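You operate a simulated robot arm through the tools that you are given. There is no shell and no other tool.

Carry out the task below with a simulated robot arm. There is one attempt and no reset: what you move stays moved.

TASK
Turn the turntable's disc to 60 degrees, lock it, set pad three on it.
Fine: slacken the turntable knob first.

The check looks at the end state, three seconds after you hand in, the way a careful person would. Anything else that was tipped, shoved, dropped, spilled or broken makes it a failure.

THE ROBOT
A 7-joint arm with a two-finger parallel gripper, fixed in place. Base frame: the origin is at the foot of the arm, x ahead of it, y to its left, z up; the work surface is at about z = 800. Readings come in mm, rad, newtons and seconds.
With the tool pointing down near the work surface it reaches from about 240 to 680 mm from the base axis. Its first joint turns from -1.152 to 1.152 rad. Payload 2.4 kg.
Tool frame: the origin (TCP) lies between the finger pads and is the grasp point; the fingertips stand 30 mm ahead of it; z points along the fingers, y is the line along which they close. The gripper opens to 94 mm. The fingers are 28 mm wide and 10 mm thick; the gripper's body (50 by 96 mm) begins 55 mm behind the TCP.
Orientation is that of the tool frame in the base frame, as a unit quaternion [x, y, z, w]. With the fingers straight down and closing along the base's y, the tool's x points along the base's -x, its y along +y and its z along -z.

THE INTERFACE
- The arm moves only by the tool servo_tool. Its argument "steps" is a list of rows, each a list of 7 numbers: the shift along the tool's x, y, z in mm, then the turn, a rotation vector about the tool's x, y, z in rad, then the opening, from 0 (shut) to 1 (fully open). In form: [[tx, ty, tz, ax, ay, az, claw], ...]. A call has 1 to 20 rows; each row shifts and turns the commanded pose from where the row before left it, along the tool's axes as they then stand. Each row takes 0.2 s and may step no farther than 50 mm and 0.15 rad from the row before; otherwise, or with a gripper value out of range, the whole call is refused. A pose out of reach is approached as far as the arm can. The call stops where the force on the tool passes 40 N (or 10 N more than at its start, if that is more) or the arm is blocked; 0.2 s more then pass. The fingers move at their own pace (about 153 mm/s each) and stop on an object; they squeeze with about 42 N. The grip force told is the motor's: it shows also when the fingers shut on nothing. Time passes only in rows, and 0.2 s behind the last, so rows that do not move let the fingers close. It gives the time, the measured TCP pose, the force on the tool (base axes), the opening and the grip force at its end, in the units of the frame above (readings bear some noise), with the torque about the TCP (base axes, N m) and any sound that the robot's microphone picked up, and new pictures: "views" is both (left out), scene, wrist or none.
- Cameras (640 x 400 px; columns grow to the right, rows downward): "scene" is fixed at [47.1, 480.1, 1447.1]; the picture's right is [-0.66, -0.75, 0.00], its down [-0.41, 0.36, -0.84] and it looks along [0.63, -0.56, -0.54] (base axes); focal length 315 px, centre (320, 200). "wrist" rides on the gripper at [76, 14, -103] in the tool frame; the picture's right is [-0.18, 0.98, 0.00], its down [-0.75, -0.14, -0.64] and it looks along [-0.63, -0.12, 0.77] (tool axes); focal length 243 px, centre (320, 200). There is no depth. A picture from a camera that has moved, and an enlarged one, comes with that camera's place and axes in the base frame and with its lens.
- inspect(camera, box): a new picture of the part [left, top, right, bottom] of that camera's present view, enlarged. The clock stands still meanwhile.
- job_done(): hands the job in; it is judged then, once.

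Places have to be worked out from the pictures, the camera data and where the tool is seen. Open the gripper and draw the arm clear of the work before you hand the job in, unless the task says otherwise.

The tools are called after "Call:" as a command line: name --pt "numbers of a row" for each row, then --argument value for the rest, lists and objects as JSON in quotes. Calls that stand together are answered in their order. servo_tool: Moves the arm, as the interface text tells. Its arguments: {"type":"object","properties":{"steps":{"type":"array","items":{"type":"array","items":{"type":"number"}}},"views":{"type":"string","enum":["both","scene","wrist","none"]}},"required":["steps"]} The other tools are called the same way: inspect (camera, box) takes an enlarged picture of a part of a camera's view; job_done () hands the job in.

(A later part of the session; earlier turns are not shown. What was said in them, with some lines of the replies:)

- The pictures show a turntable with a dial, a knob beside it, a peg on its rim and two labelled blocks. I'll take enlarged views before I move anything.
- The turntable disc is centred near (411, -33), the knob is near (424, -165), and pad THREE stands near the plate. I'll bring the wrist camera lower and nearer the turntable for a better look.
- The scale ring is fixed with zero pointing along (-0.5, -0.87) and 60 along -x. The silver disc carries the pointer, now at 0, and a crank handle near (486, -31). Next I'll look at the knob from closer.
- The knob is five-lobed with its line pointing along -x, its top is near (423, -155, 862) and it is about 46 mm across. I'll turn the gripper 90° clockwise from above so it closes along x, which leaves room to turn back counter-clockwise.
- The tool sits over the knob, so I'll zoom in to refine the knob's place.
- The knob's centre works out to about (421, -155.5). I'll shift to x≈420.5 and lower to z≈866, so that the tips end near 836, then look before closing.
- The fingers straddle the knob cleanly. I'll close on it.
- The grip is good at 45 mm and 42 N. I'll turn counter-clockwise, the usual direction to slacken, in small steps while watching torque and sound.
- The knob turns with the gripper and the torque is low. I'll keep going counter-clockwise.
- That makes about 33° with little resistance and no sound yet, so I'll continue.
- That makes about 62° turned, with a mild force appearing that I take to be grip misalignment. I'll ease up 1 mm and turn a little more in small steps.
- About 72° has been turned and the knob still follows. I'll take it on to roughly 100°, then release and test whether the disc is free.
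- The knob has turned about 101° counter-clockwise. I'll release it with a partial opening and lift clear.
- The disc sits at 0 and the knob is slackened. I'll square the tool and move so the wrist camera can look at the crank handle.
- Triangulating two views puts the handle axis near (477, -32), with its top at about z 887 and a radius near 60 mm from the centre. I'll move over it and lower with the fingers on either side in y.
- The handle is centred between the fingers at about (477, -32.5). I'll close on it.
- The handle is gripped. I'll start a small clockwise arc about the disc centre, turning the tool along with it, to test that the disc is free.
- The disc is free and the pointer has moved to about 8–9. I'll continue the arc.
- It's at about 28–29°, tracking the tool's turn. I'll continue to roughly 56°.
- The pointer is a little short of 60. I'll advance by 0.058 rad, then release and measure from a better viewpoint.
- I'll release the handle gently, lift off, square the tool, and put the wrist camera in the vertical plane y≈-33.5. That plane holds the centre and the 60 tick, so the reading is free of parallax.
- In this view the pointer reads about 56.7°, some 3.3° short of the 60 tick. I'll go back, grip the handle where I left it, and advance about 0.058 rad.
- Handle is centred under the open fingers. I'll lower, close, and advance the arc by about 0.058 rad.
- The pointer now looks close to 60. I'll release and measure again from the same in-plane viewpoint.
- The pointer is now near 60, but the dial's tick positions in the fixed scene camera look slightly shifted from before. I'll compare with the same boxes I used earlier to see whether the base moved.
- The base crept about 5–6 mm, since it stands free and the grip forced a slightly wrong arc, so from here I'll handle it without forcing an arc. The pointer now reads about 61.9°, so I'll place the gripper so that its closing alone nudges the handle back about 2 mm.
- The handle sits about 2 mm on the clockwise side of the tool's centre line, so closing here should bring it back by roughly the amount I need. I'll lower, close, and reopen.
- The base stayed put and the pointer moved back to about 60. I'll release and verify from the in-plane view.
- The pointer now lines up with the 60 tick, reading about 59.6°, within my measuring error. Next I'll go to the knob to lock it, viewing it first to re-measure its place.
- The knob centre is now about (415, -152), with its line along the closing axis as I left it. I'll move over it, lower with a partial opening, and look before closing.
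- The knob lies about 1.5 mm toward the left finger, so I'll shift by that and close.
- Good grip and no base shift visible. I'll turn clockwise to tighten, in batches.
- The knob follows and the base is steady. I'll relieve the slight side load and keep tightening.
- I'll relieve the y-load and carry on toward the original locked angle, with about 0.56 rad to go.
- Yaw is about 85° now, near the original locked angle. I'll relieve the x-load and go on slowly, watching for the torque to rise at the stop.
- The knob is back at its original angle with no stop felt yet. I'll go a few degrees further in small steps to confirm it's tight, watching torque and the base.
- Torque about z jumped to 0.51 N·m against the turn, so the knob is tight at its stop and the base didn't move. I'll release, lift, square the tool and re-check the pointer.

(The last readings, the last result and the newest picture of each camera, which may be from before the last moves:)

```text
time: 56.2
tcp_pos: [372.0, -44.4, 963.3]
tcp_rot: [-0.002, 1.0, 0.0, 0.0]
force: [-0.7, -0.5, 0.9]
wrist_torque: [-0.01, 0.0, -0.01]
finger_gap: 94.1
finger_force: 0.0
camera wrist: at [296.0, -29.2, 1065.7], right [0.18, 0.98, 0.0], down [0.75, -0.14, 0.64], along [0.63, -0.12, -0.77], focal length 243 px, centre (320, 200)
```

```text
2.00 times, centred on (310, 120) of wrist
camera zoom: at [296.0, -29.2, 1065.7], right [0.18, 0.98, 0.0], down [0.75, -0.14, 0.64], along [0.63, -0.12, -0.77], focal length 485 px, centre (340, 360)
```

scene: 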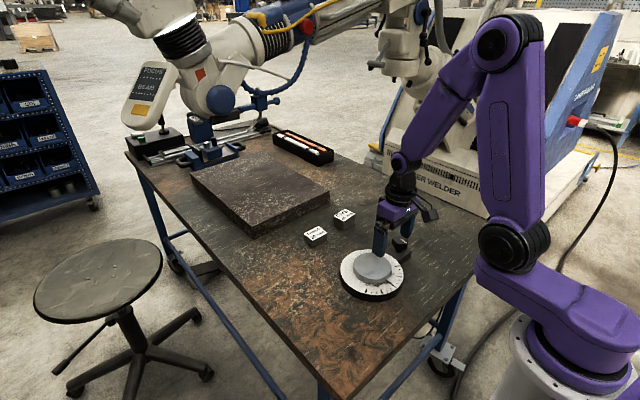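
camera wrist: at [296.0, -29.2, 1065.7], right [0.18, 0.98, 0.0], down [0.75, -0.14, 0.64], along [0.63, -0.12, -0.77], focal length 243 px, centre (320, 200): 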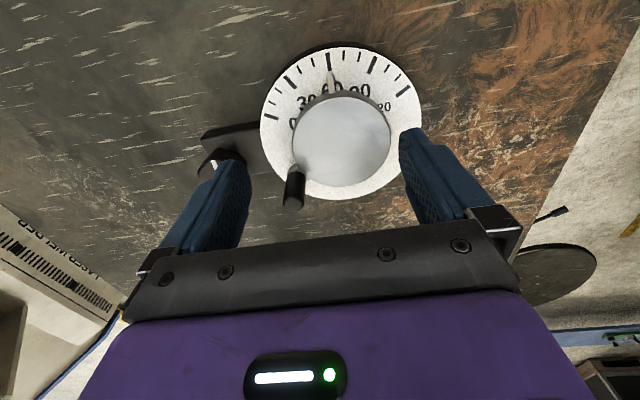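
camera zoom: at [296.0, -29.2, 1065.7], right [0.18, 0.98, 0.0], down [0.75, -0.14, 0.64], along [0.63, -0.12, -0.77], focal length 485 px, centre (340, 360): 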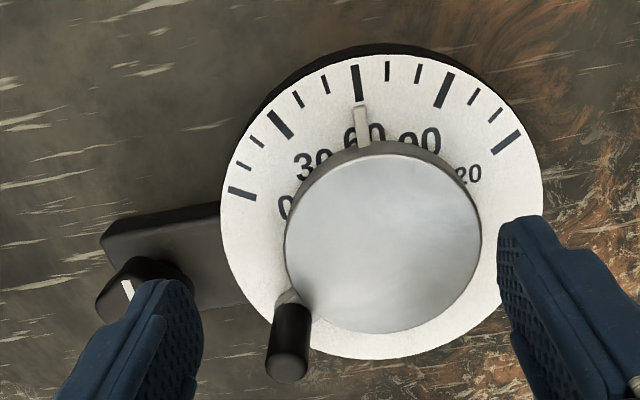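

The pointer is exactly on 60 and the knob line is back at its locked angle. Now pad THREE: I'll move toward it for a close view.

Call:
servo_tool --pt "-42 6 0 0 0 0 1" --pt "-42 6 0 0 0 0 1" --pt "-42 6 0 0 0 0 1" --pt "-42 6 0 0 0 0 1" --pt "0 0 30 0 0 0 1" --pt "0 0 0 0 0 0 1" --views "both"

Call:
inspect --camera "wrist" --box '[240, 120, 400, 230]'

```text
time: 57.6
tcp_pos: [539.7, -20.3, 930.3]
tcp_rot: [-0.001, 1.0, 0.0, 0.0]
force: [-0.3, -0.4, -0.3]
wrist_torque: [0.01, -0.01, 0.03]
finger_gap: 94.0
finger_force: 0.0
camera wrist: at [464.4, -6.1, 1032.9], right [0.18, 0.98, 0.0], down [0.75, -0.14, 0.64], along [0.63, -0.12, -0.77], focal length 243 px, centre (320, 200)
```

scene: 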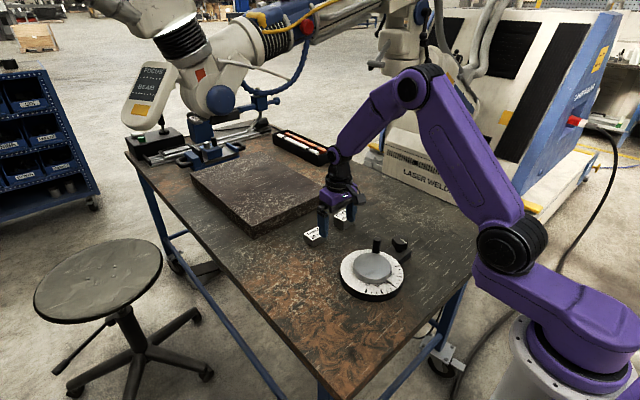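
wrist: 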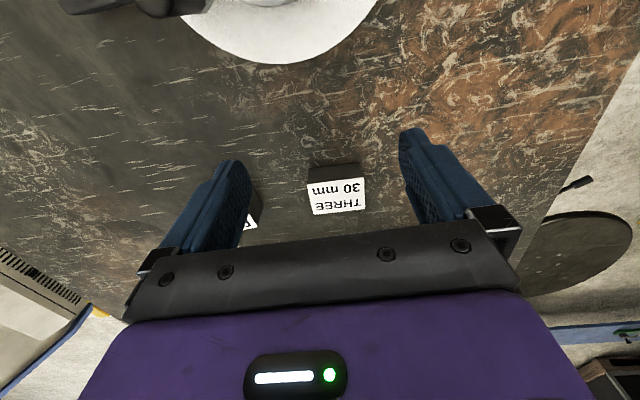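

```text
3.64 times, centred on (320, 175) of wrist
camera zoom: at [464.4, -6.1, 1032.9], right [0.18, 0.98, 0.0], down [0.75, -0.14, 0.64], along [0.63, -0.12, -0.77], focal length 882 px, centre (320, 291)
```

zoom: 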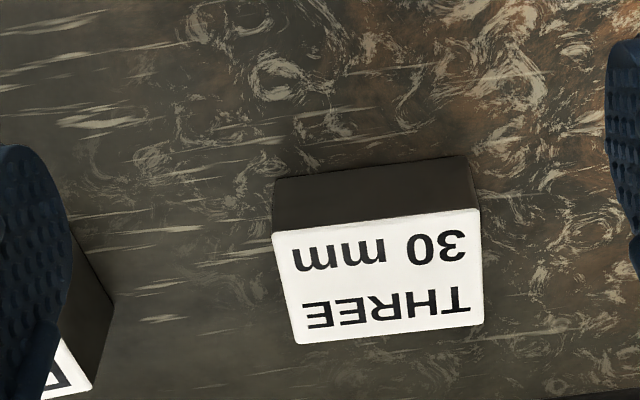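

Pad THREE measures about 59×44 mm, is centred at (631, -18), and is turned about 2.3° clockwise. I'll go over it, align, and lower part-way.

Call:
servo_tool --pt "-46 1 0 0 0 0 1" --pt "-45.7 1.1 0 0 0 0 1" --pt "0 0 25 0 0 0.04 1" --pt "0 0 25 0 0 0 1" --pt "0 0 0 0 0 0 1" --pt "0 0 0 0 0 0 1" --views "both"

Call:
inspect --camera "wrist" --box '[220, 110, 420, 240]'

Call:
inspect --camera "scene" --box '[280, 190, 376, 260]'

```text
time: 59.0
tcp_pos: [631.9, -16.9, 881.9]
tcp_rot: [0.02, 1.0, 0.0, 0.0]
force: [0.0, 0.3, -0.1]
wrist_torque: [0.03, 0.01, 0.03]
finger_gap: 94.0
finger_force: 0.0
camera wrist: at [556.9, -0.2, 985.4], right [0.22, 0.98, 0.0], down [0.75, -0.17, 0.64], along [0.63, -0.14, -0.77], focal length 243 px, centre (320, 200)
```

scene: 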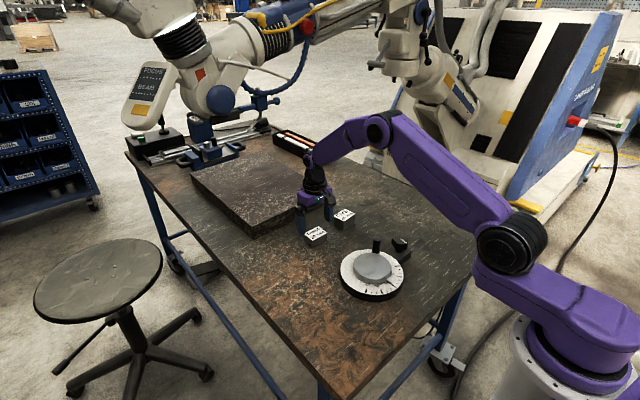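
wrist: 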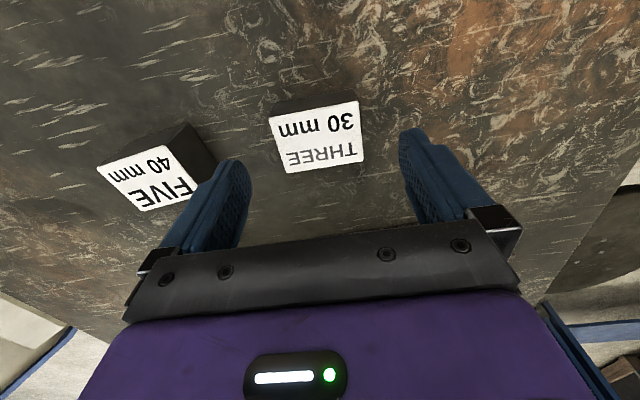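

```text
3.08 times, centred on (320, 175) of wrist
camera zoom: at [556.9, -0.2, 985.4], right [0.22, 0.98, 0.0], down [0.75, -0.17, 0.64], along [0.63, -0.14, -0.77], focal length 746 px, centre (320, 277)
```

zoom: 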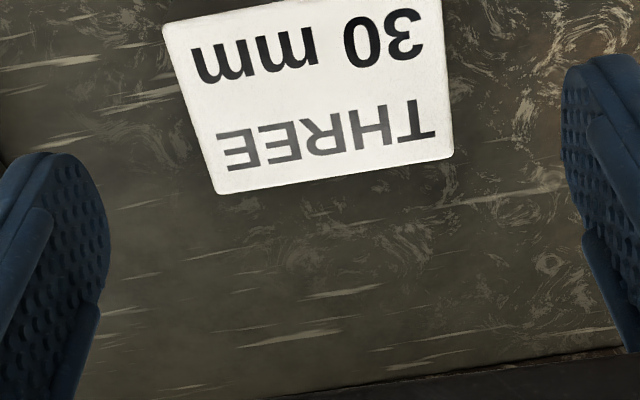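

```text
5.71 times, centred on (328, 225) of scene
camera zoom: at [47.1, 480.1, 1447.1], right [-0.66, -0.75, 0.0], down [-0.41, 0.36, -0.84], along [0.63, -0.56, -0.54], focal length 1802 px, centre (274, 57)
```

zoom: 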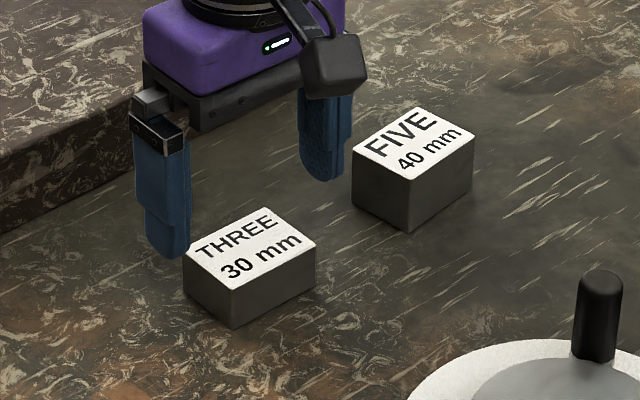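

The pad is centred under the tool to within 1 mm and square to it. I'll lower to TCP z≈835 and close.

Call:
servo_tool --pt "0.6 -0.9 20 0 0 0 1" --pt "0 0 17 0 0 0 1" --pt "0 0 10 0 0 0 1" --pt "0 0 0 0 0 0 1" --pt "0 0 0 0 0 0 0.75" --pt "0 0 0 0 0 0 0.5" --pt "0 0 0 0 0 0 0.5" --pt "0 0 0 0 0 0 0.5" --views "both"

```text
time: 60.8
tcp_pos: [630.5, -19.4, 836.5]
tcp_rot: [0.018, 1.0, 0.0, 0.001]
force: [0.6, 2.4, 0.6]
wrist_torque: [0.1, -0.15, 0.03]
finger_gap: 59.6
finger_force: 42.0
camera wrist: at [555.9, -2.4, 938.3], right [0.22, 0.98, 0.0], down [0.75, -0.17, 0.64], along [0.63, -0.14, -0.77], focal length 243 px, centre (320, 200)
```

scene: 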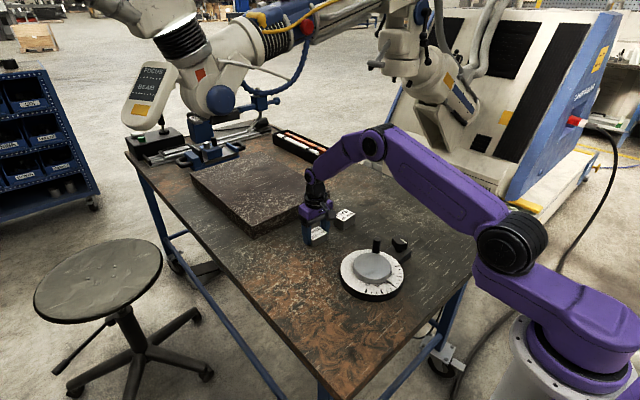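
wrist: 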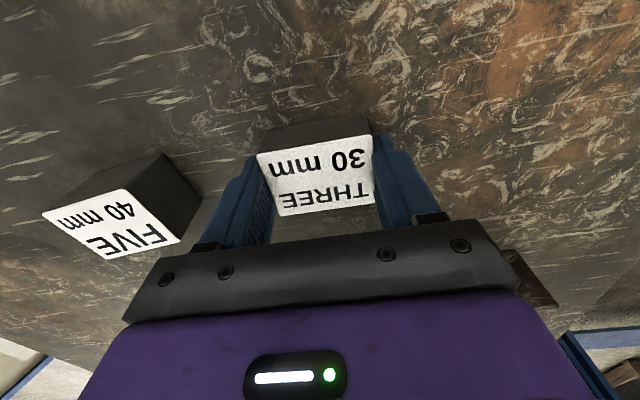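

The pad is gripped at 59.6 mm with 42 N. I'll lift it straight up, well above handle height.

Call:
servo_tool --pt "0 0 -15 0 0 0 0.5" --pt "0 0 -30 0 0 0 0.5" --pt "0 0 -40 0 0 0 0.5" --pt "0 0 -40 0 0 0 0.5" --pt "0 0 0 0 0 0 0.5" --views "both"

```text
time: 62.0
tcp_pos: [630.6, -21.6, 961.6]
tcp_rot: [0.02, 1.0, -0.001, 0.0]
force: [-0.5, 0.1, -0.4]
wrist_torque: [0.01, 0.0, 0.0]
finger_gap: 46.9
finger_force: 0.1
camera wrist: at [556.1, -3.7, 1063.7], right [0.22, 0.98, 0.0], down [0.75, -0.17, 0.64], along [0.63, -0.14, -0.77], focal length 243 px, centre (320, 200)
```

scene: 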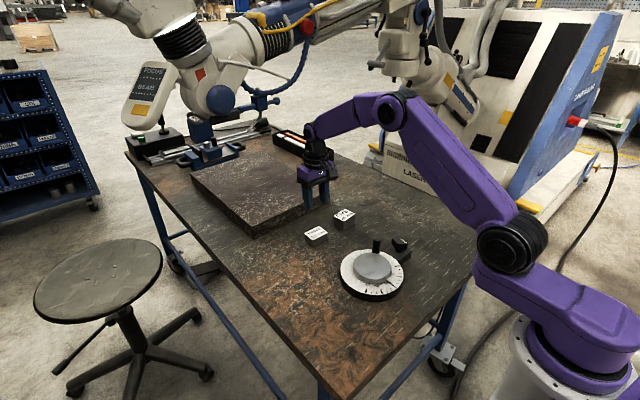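
wrist: 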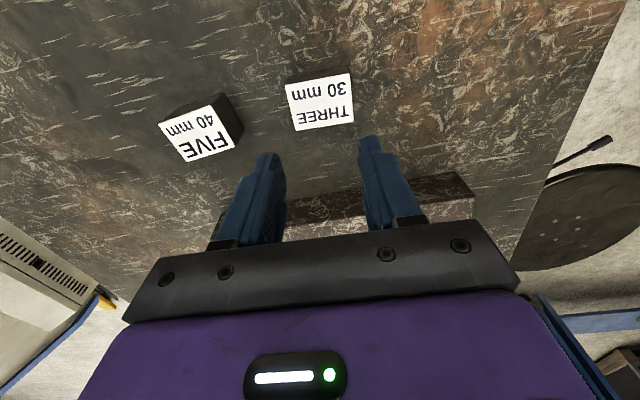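

The pad slipped out and is still upright on the table; the gap reads 46.9 mm with no grip. I'll inspect whether it shifted.

Call:
inspect --camera "wrist" --box '[270, 60, 370, 140]'

Call:
inspect --camera "scene" --box '[280, 190, 376, 260]'

```text
5.00 times, centred on (320, 100) of wrist
camera zoom: at [556.1, -3.7, 1063.7], right [0.22, 0.98, 0.0], down [0.75, -0.17, 0.64], along [0.63, -0.14, -0.77], focal length 1213 px, centre (320, 700)
```

zoom: 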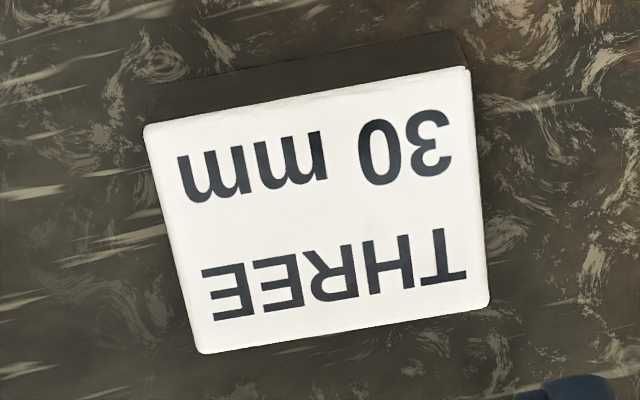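

```text
5.71 times, centred on (328, 225) of scene
camera zoom: at [47.1, 480.1, 1447.1], right [-0.66, -0.75, 0.0], down [-0.41, 0.36, -0.84], along [0.63, -0.56, -0.54], focal length 1802 px, centre (274, 57)
```

zoom: 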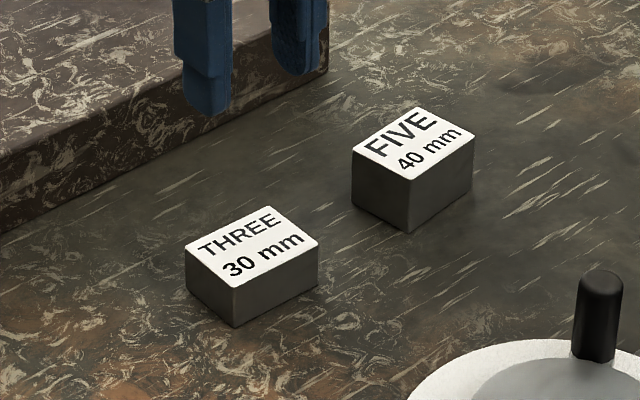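

The pad didn't really move. I'll regrip deeper, with the tips about 2 mm above the table and full closing, and lift slowly while reading the load.

Call:
servo_tool --pt "0 0 0 0 0 0 1" --pt "0 0 40 0 0 0 1" --pt "0 0 40 0 0 0 1" --pt "0 0 0 0 0 0 1" --pt "0 0 0 0 0 0 1" --views "wrist"

Call:
inspect --camera "wrist" --box '[220, 90, 420, 220]'

```text
time: 63.2
tcp_pos: [633.6, -23.5, 880.4]
tcp_rot: [0.019, 1.0, 0.0, 0.0]
force: [0.9, -0.5, -0.2]
wrist_torque: [-0.01, 0.01, -0.03]
finger_gap: 94.1
finger_force: 0.1
camera wrist: at [558.0, -5.8, 983.4], right [0.22, 0.98, 0.0], down [0.75, -0.17, 0.64], along [0.63, -0.14, -0.77], focal length 243 px, centre (320, 200)
```

wrist: 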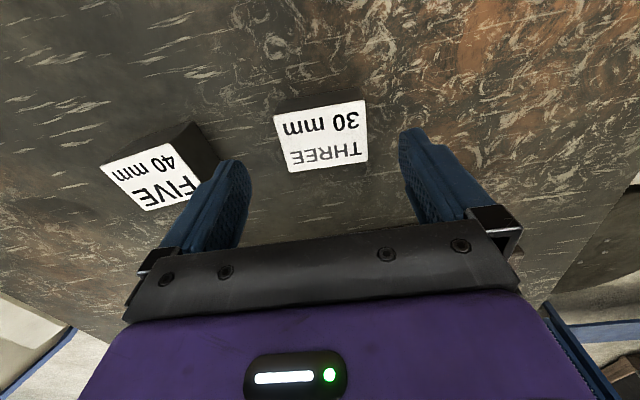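

```text
3.08 times, centred on (320, 155) of wrist
camera zoom: at [558.0, -5.8, 983.4], right [0.22, 0.98, 0.0], down [0.75, -0.17, 0.64], along [0.63, -0.14, -0.77], focal length 746 px, centre (320, 338)
```

zoom: 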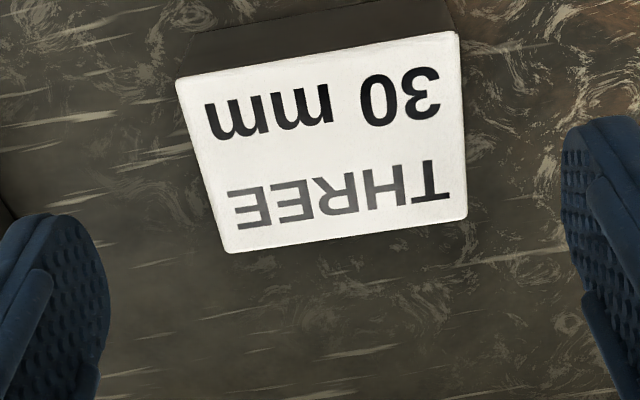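

In the tool frame the pad sits at about (+1.9, +2.9) mm. I'll correct that, lower to TCP z≈832, and grip with the full closing command.

Call:
servo_tool --pt "1.9 2.9 20 0 0 0 1" --pt "0 0 18 0 0 0 1" --pt "0 0 10 0 0 0 1" --pt "0 0 0 0 0 0 1" --pt "0 0 0 0 0 0 0.75" --pt "0 0 0 0 0 0 0" --pt "0 0 0 0 0 0 0" --pt "0 0 0 0 0 0 0" --pt "0 0 0 0 0 0 0" --views "wrist"

Call:
inspect --camera "scene" --box '[280, 190, 376, 260]'

```text
time: 65.2
tcp_pos: [630.5, -17.9, 834.7]
tcp_rot: [0.02, 1.0, 0.0, 0.002]
force: [-0.1, -1.3, 16.6]
wrist_torque: [0.13, 0.48, -0.1]
finger_gap: 59.8
finger_force: 42.2
camera wrist: at [555.2, -0.3, 936.9], right [0.22, 0.98, 0.0], down [0.75, -0.17, 0.64], along [0.63, -0.14, -0.77], focal length 243 px, centre (320, 200)
```

wrist: 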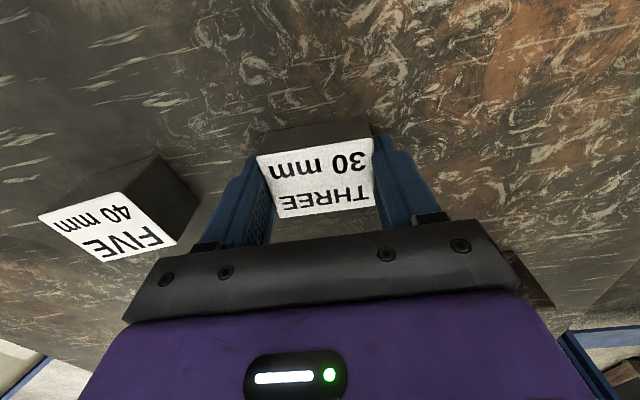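

```text
5.71 times, centred on (328, 225) of scene
camera zoom: at [46.7, 480.0, 1447.2], right [-0.66, -0.75, 0.0], down [-0.41, 0.36, -0.84], along [0.63, -0.56, -0.54], focal length 1802 px, centre (274, 57)
```

zoom: 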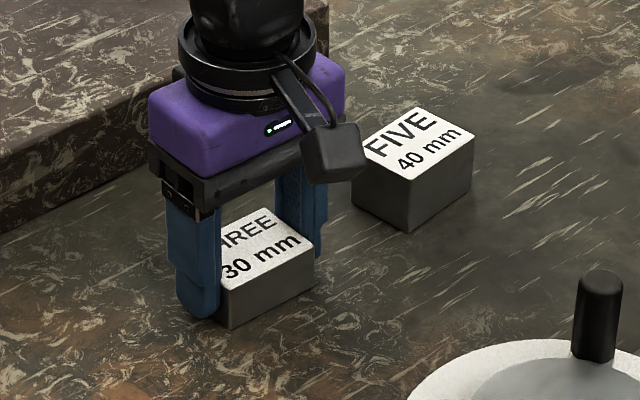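

The tips are now touching the table lightly at +16.6 N, so this is as deep as the grip goes. I'll lift very slowly and watch the load.

Call:
servo_tool --pt "0 0 -2 0 0 0 0" --pt "0 0 -2 0 0 0 0" --pt "0 0 -2 0 0 0 0" --pt "0 0 -2 0 0 0 0" --views "wrist"

Call:
inspect --camera "scene" --box '[280, 190, 376, 260]'

```text
time: 66.2
tcp_pos: [628.7, -15.7, 840.3]
tcp_rot: [0.018, 1.0, 0.0, -0.001]
force: [0.3, -0.1, -5.8]
wrist_torque: [0.0, 0.03, 0.03]
finger_gap: 59.5
finger_force: 42.3
camera wrist: at [554.5, 1.1, 942.5], right [0.22, 0.98, 0.0], down [0.75, -0.17, 0.64], along [0.62, -0.14, -0.77], focal length 243 px, centre (320, 200)
```

wrist: 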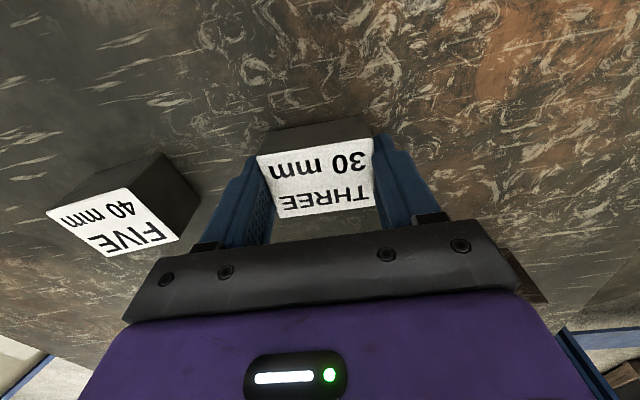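

```text
5.71 times, centred on (328, 225) of scene
camera zoom: at [47.2, 480.1, 1447.1], right [-0.66, -0.75, 0.0], down [-0.41, 0.36, -0.84], along [0.63, -0.56, -0.54], focal length 1802 px, centre (274, 57)
```

zoom: 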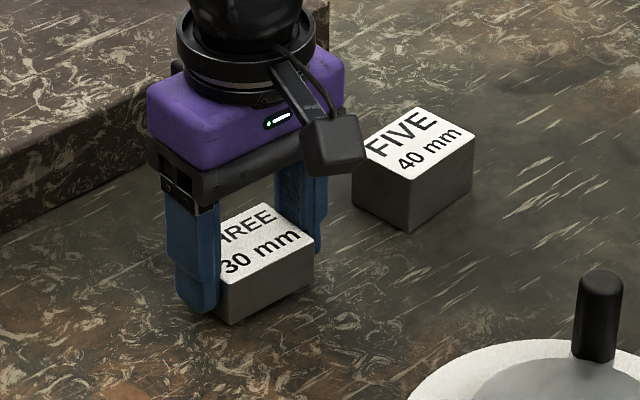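

The pad has lifted and its weight shows as about 6 N. I'll continue up gently and keep checking the grip.

Call:
servo_tool --pt "0 0 -5 0 0 0 0" --pt "0 0 -8 0 0 0 0" --pt "0 0 -10 0 0 0 0" --pt "0 0 -12 0 0 0 0" --pt "0 0 -12 0 0 0 0" --pt "0 0 -10 0 0 0 0" --views "wrist"

```text
time: 67.6
tcp_pos: [628.7, -14.0, 897.0]
tcp_rot: [0.019, 1.0, 0.0, 0.0]
force: [-1.0, -0.4, -6.5]
wrist_torque: [0.01, -0.02, 0.0]
finger_gap: 59.6
finger_force: 41.9
camera wrist: at [554.8, 2.8, 1000.6], right [0.22, 0.98, 0.0], down [0.75, -0.17, 0.64], along [0.63, -0.14, -0.77], focal length 243 px, centre (320, 200)
```

wrist: 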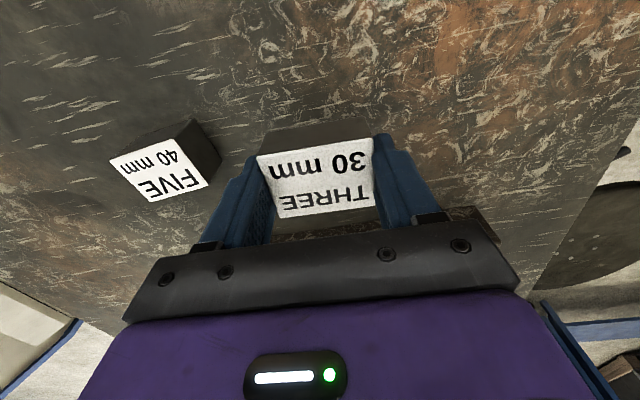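

The grip is firm at 59.6 mm and 6.5 N. I'll raise above handle height, then travel to the turntable in moderate steps.

Call:
servo_tool --pt "0 0 -15 0 0 0 0" --pt "0 0 -20 0 0 0 0" --pt "0 0 -20 0 0 0 0" --pt "0 0 -13 0 0 0 0" --pt "10 -1.1 0 0 0 0 0" --pt "18 -2 0 0 0 0 0" --pt "26 -3 0 0 0 0 0" --pt "30 -3.4 0 0 0 0 0" --pt "30 -3.4 0 0 0 0 0" --pt "30 -3.4 0 0 0 0 0" --pt "26 -3 0 0 0 0 0" --pt "18 -2 0 0 0 0 0" --pt "12 -1.4 0 0 0 0 0" --pt "0 0 0 0 0 0 0" --views "both"

```text
time: 70.6
tcp_pos: [428.4, -31.1, 965.5]
tcp_rot: [0.019, 1.0, 0.0, 0.0]
force: [-1.1, -0.3, -6.8]
wrist_torque: [0.0, 0.04, -0.01]
finger_gap: 59.8
finger_force: 41.2
camera wrist: at [354.6, -13.2, 1067.7], right [0.22, 0.98, 0.0], down [0.75, -0.17, 0.64], along [0.63, -0.14, -0.77], focal length 243 px, centre (320, 200)
```

scene: 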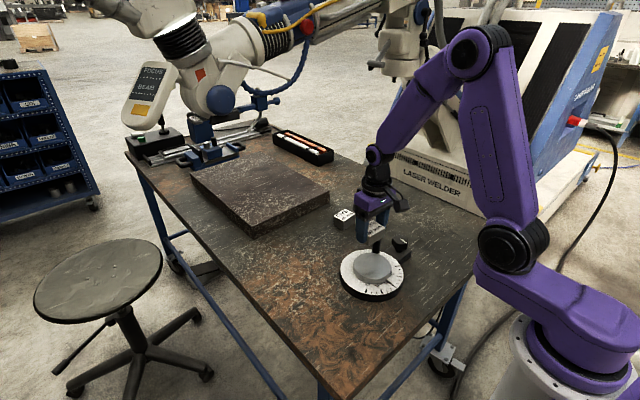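
wrist: 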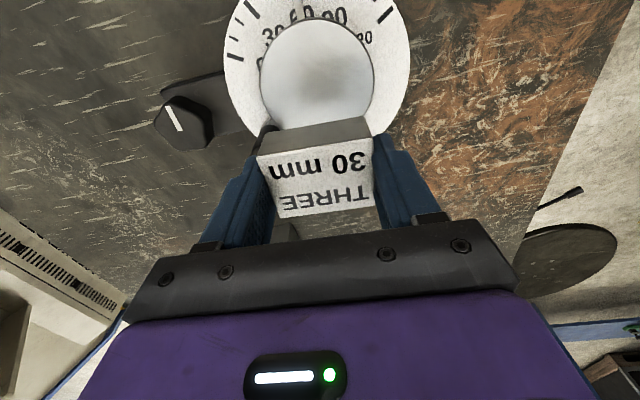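

The disc centre works out to about (410.5, -28.5). I'll shift over it, turn 0.48 rad clockwise so the fingers stay clear of the crank handle, and lower to about 12 mm above the disc.

Call:
servo_tool --pt "9 1 0 0 0 0 0" --pt "9 0.9 0 0 0 0 0" --pt "0 0 0 0 0 0.12 0" --pt "0 0 0 0 0 0.12 0" --pt "0 0 0 0 0 0.12 0" --pt "0 0 0 0 0 0.12 0" --pt "0 0 15 0 0 0 0" --pt "0 0 20 0 0 0 0" --pt "0 0 20 0 0 0 0" --pt "0 0 15 0 0 0 0" --pt "0 0 7 0 0 0 0" --pt "0 0 0 0 0 0 0" --views "both"

Call:
inspect --camera "scene" --box '[330, 210, 426, 302]'

```text
time: 73.2
tcp_pos: [408.9, -27.8, 890.9]
tcp_rot: [0.255, 0.967, 0.0, -0.001]
force: [-0.6, -1.2, -6.3]
wrist_torque: [0.03, 0.02, 0.04]
finger_gap: 60.0
finger_force: 41.9
camera wrist: at [351.0, 21.6, 992.7], right [0.65, 0.76, 0.0], down [0.58, -0.5, 0.64], along [0.49, -0.42, -0.77], focal length 243 px, centre (320, 200)
```

scene: 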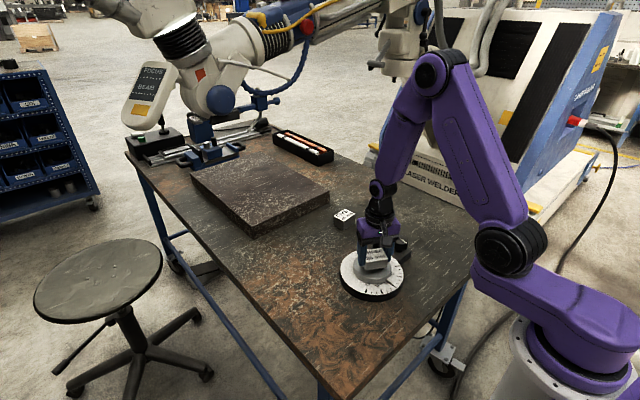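
wrist: 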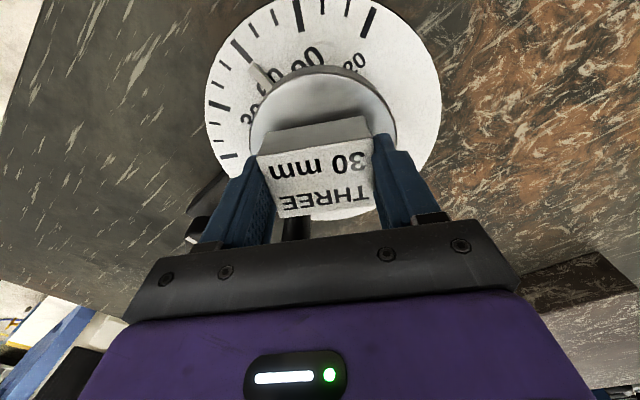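

```text
4.35 times, centred on (378, 256) of scene
camera zoom: at [47.2, 480.1, 1447.1], right [-0.66, -0.75, 0.0], down [-0.41, 0.36, -0.84], along [0.63, -0.56, -0.54], focal length 1371 px, centre (68, -44)
```

zoom: 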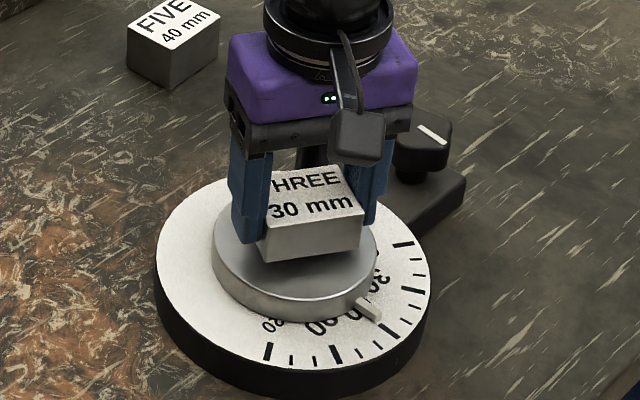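

The disc centre looks about 4 mm along tool -x from here, consistent with the tick-based estimate of (413, -30). I'll shift that much and lower in small steps.

Call:
servo_tool --pt "-2 0.5 0 0 0 0 0" --pt "-2 0.5 0 0 0 0 0" --pt "0 0 5 0 0 0 0" --pt "0 0 4 0 0 0 0" --pt "0 0 2 0 0 0 0" --pt "0 0 0 0 0 0 0" --views "wrist"

Call:
inspect --camera "scene" --box '[342, 230, 414, 290]'

```text
time: 74.3
tcp_pos: [412.4, -29.3, 880.9]
tcp_rot: [0.256, 0.967, 0.0, 0.001]
force: [-5.5, 1.3, 13.4]
wrist_torque: [-0.09, -0.29, -0.02]
finger_gap: 59.6
finger_force: 42.0
stopped in row 5: the force on the tool passed its limit at 50 N (the readings are from after the stop); the commanded pose is now the measured one
camera wrist: at [355.4, 20.6, 983.1], right [0.65, 0.76, 0.0], down [0.58, -0.5, 0.64], along [0.49, -0.42, -0.77], focal length 243 px, centre (320, 200)
```

wrist: 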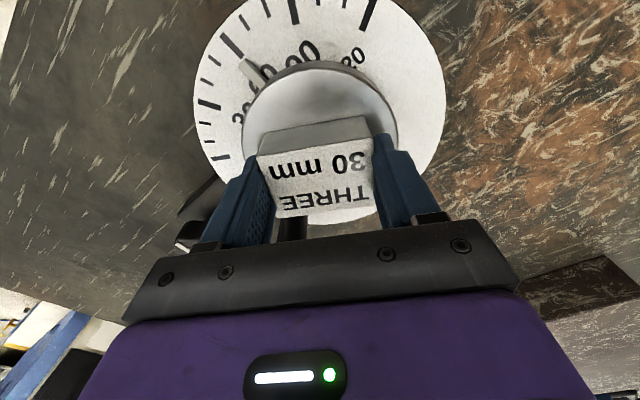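

```text
6.67 times, centred on (378, 260) of scene
camera zoom: at [46.8, 480.1, 1447.1], right [-0.66, -0.75, 0.0], down [-0.41, 0.36, -0.84], along [0.63, -0.56, -0.54], focal length 2103 px, centre (-67, -200)
```

zoom: 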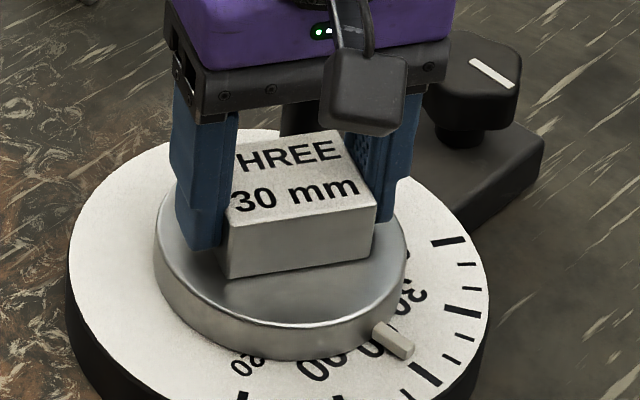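

The pad has touched the disc at TCP z≈881, so the disc top is near 848. Before releasing I'll check the centring closely in both views.

Call:
inspect --camera "wrist" --box '[180, 40, 460, 240]'

Call:
inspect --camera "scene" --box '[346, 240, 410, 290]'

```text
2.00 times, centred on (320, 140) of wrist
camera zoom: at [355.4, 20.6, 983.1], right [0.65, 0.76, 0.0], down [0.58, -0.5, 0.64], along [0.49, -0.42, -0.77], focal length 485 px, centre (320, 320)
```

zoom: 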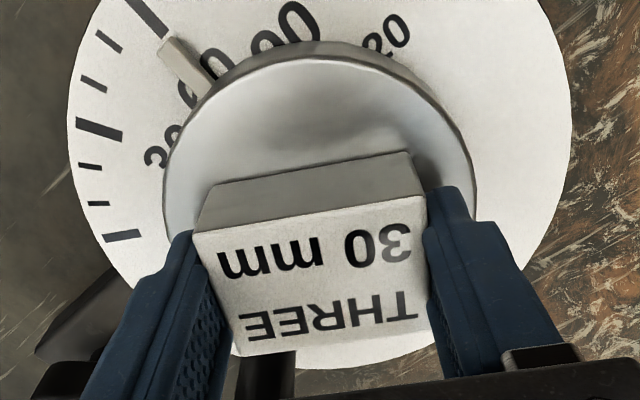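

```text
8.00 times, centred on (378, 265) of scene
camera zoom: at [46.8, 480.1, 1447.1], right [-0.66, -0.75, 0.0], down [-0.41, 0.36, -0.84], along [0.63, -0.56, -0.54], focal length 2523 px, centre (-144, -320)
```

zoom: 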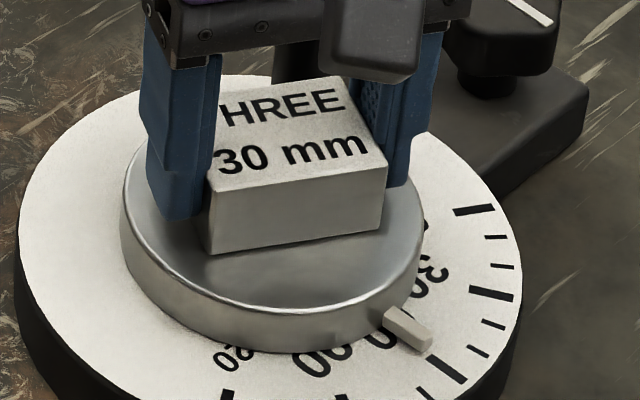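

The wrist geometry puts the pad within about 1–2 mm of the disc centre, flat on the surface. I'll open the fingers a little and lift straight up.

Call:
servo_tool --pt "0 0 0 0 0 0 0.7" --pt "0 0 0 0 0 0 0.76" --pt "0 0 0 0 0 0 0.76" --pt "0 0 -6 0 0 0 0.76" --pt "0 0 -15 0 0 0 0.76" --pt "0 0 -30 0 0 0 0.76" --pt "0 0 -40 0 0 0 0.76" --pt "0 0 -20 0 0 0 0.9" --pt "0 0 0 0 0 0 1" --views "both"

Call:
inspect --camera "wrist" --box '[200, 0, 440, 180]'

Call:
inspect --camera "scene" --box '[330, 220, 426, 302]'

```text
time: 76.3
tcp_pos: [413.9, -30.6, 995.5]
tcp_rot: [0.256, 0.967, 0.0, 0.0]
force: [0.2, 0.2, -1.0]
wrist_torque: [-0.02, 0.01, 0.01]
finger_gap: 94.1
finger_force: 0.1
camera wrist: at [355.9, 20.5, 1096.3], right [0.65, 0.76, 0.0], down [0.58, -0.5, 0.64], along [0.49, -0.42, -0.77], focal length 243 px, centre (320, 200)
```

scene: 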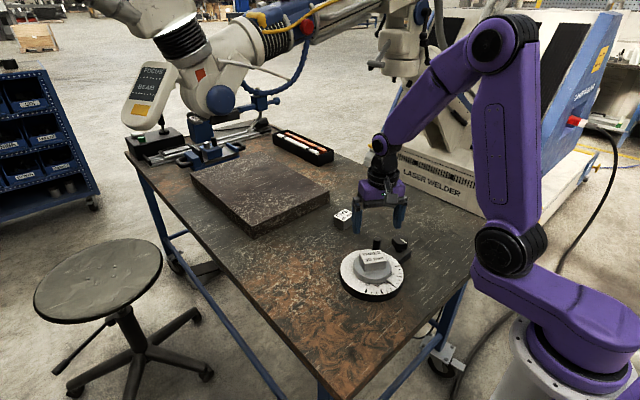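
wrist: 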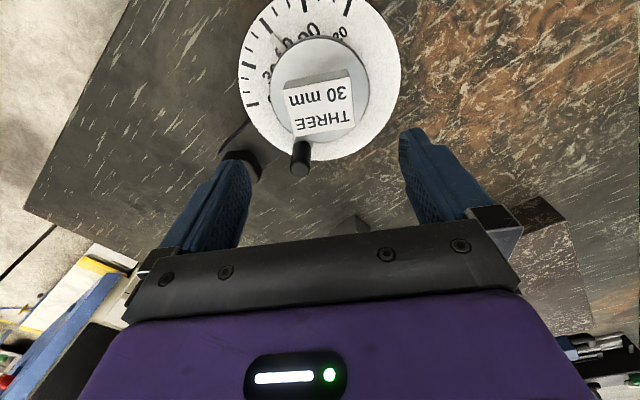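

```text
2.22 times, centred on (320, 90) of wrist
camera zoom: at [355.9, 20.5, 1096.3], right [0.65, 0.76, 0.0], down [0.58, -0.5, 0.64], along [0.49, -0.42, -0.77], focal length 539 px, centre (320, 444)
```

zoom: 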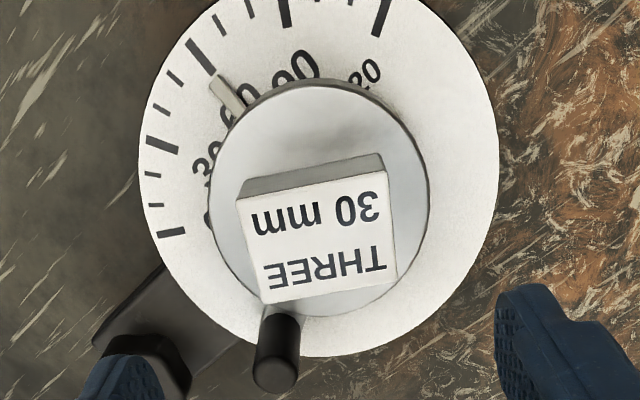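

```text
4.88 times, centred on (378, 261) of scene
camera zoom: at [47.1, 480.1, 1447.1], right [-0.66, -0.75, 0.0], down [-0.41, 0.36, -0.84], along [0.63, -0.56, -0.54], focal length 1538 px, centre (37, -98)
```

zoom: 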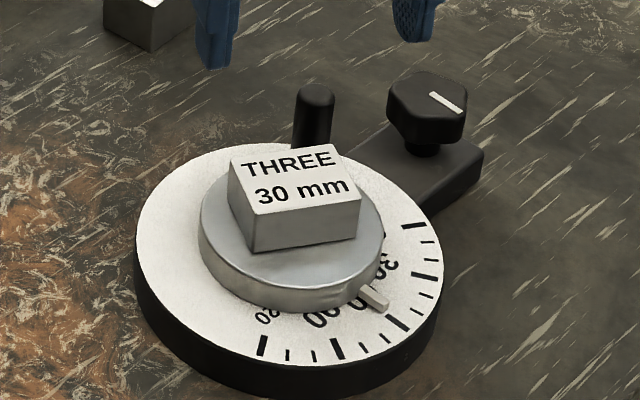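

The pad rests squarely on the locked disc. I'll square the tool, draw back, and make a last check of the pointer.

Call:
servo_tool --pt "0 0 -10 0 0 -0.13 1" --pt "0 0 0 0 0 -0.13 1" --pt "0 0 0 0 0 -0.13 1" --pt "0 0 0 0 0 -0.13 1" --pt "21 -7 0 0 0 0 1" --pt "21 -7 0 0 0 0 1" --pt "0 0 0 0 0 0 1" --pt "0 0 0 0 0 0 1" --views "both"

Call:
inspect --camera "wrist" --box '[288, 45, 400, 115]'

Call:
inspect --camera "scene" --box '[290, 190, 450, 310]'

```text
time: 78.1
tcp_pos: [373.0, -43.2, 1000.3]
tcp_rot: [-0.001, 1.0, 0.0, 0.0]
force: [-0.7, -0.2, 0.0]
wrist_torque: [0.01, -0.01, -0.02]
finger_gap: 94.1
finger_force: 0.1
camera wrist: at [297.7, -29.2, 1102.5], right [0.18, 0.98, 0.0], down [0.75, -0.14, 0.64], along [0.63, -0.12, -0.77], focal length 243 px, centre (320, 200)
```

scene: 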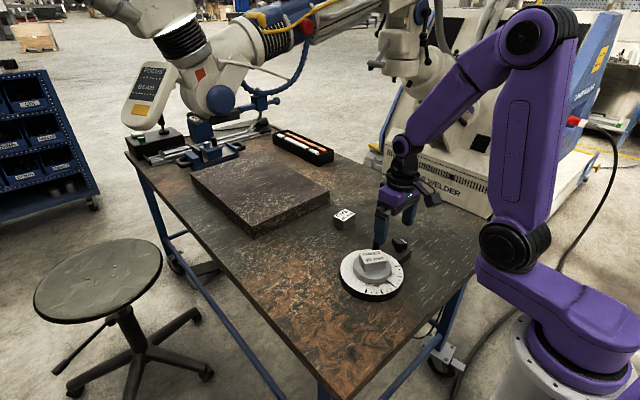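
wrist: 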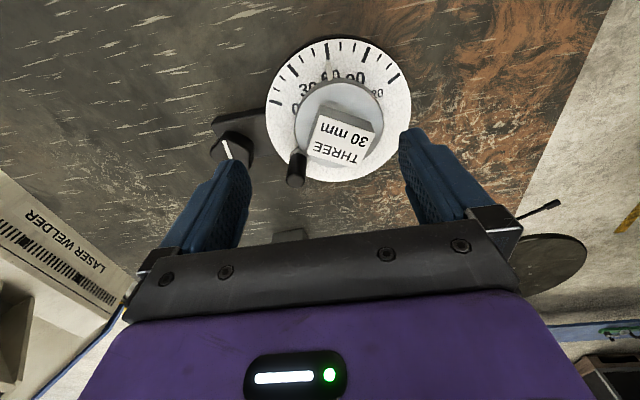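

```text
5.71 times, centred on (344, 80) of wrist
camera zoom: at [297.7, -29.2, 1102.5], right [0.18, 0.98, 0.0], down [0.75, -0.14, 0.64], along [0.63, -0.12, -0.77], focal length 1386 px, centre (183, 886)
```

zoom: 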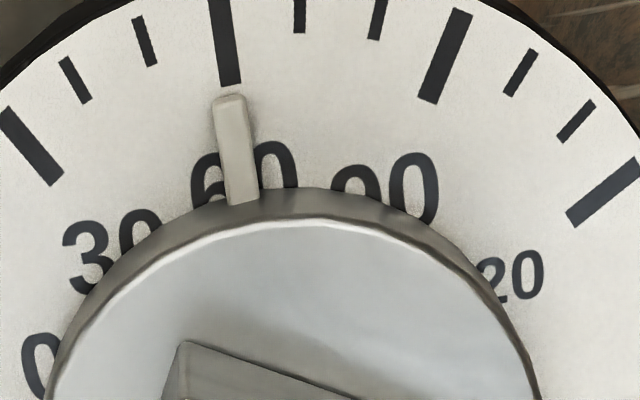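

```text
3.33 times, centred on (370, 250) of scene
camera zoom: at [47.1, 480.1, 1447.1], right [-0.66, -0.75, 0.0], down [-0.41, 0.36, -0.84], along [0.63, -0.56, -0.54], focal length 1051 px, centre (153, 33)
```

zoom: 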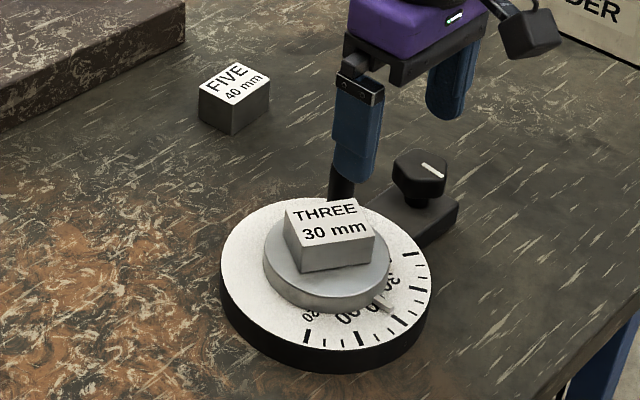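

The pointer is on 60 within a fraction of a degree, the knob is at its locked angle, the pad is centred and FIVE is untouched. I'll raise the arm well clear.

Call:
servo_tool --pt "5 10 -40 0 0 0 1" --pt "5 20 -40 0 0 0 1" --pt "5 20 -40 0 0 0 1" --pt "5 20 -30 0 0 0 1" --pt "0 0 0 0 0 0 1" --pt "0 0 0 0 0 0 1" --views "both"

```text
time: 79.5
tcp_pos: [352.2, 23.7, 1152.2]
tcp_rot: [0.0, 1.0, 0.0, 0.001]
force: [0.0, -0.1, 1.0]
wrist_torque: [0.04, 0.01, -0.01]
finger_gap: 94.0
finger_force: 0.1
camera wrist: at [276.1, 39.6, 1253.2], right [0.18, 0.98, 0.0], down [0.75, -0.14, 0.64], along [0.63, -0.12, -0.77], focal length 243 px, centre (320, 200)
```

scene: 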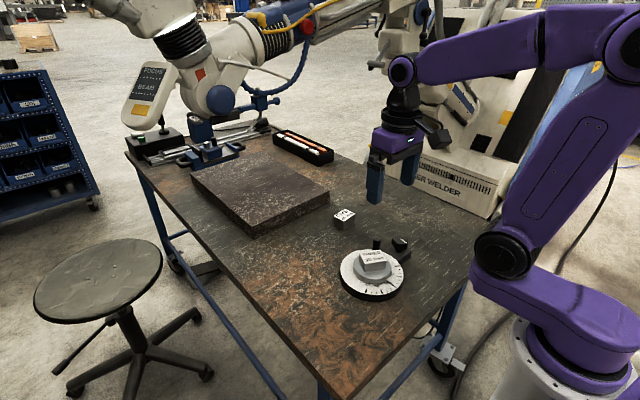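
wrist: 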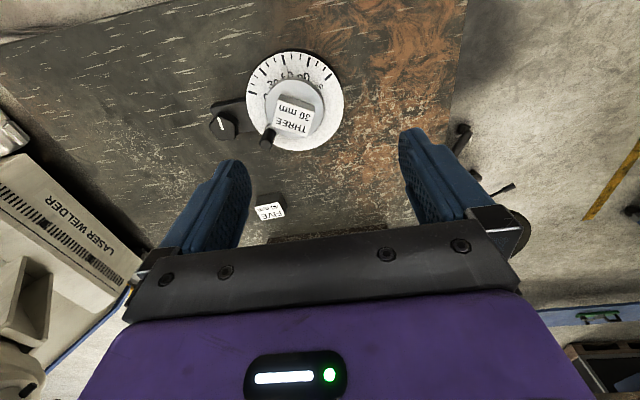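

The gripper is open and clear of the work, the disc is locked at 60, and pad THREE sits on it. I'm handing the job in.

Call:
job_done

```text
The job is handed in.
```

I slackened the knob, turned the disc to 60 degrees, locked it and set pad three on it. The job is handed in, and I haven't been told the result of the check.

- **Disc angle:** the pointer reads about 59.8°, measured from a view in line with the 60 tick. My measuring error is a few tenths of a degree.
- **Lock:** I tightened the knob back to its original angle and slightly past it. There the torque rose to about 0.5 N·m, which I took as the stop. The pointer didn't move when I placed the pad.
- **Pad three:** it lies flat on the disc, within about 2 mm of the centre, turned about 30° so the fingers stayed clear of the crank handle. On the first try it slipped from the gripper without noticeably shifting, so I gripped it lower and lifted again.
- **Turntable base:** it stands free on the table and slid about 6 mm while I was turning the handle. I left it there, because pushing it back seemed riskier than the shift.

Pad five and everything else on the table were left untouched.
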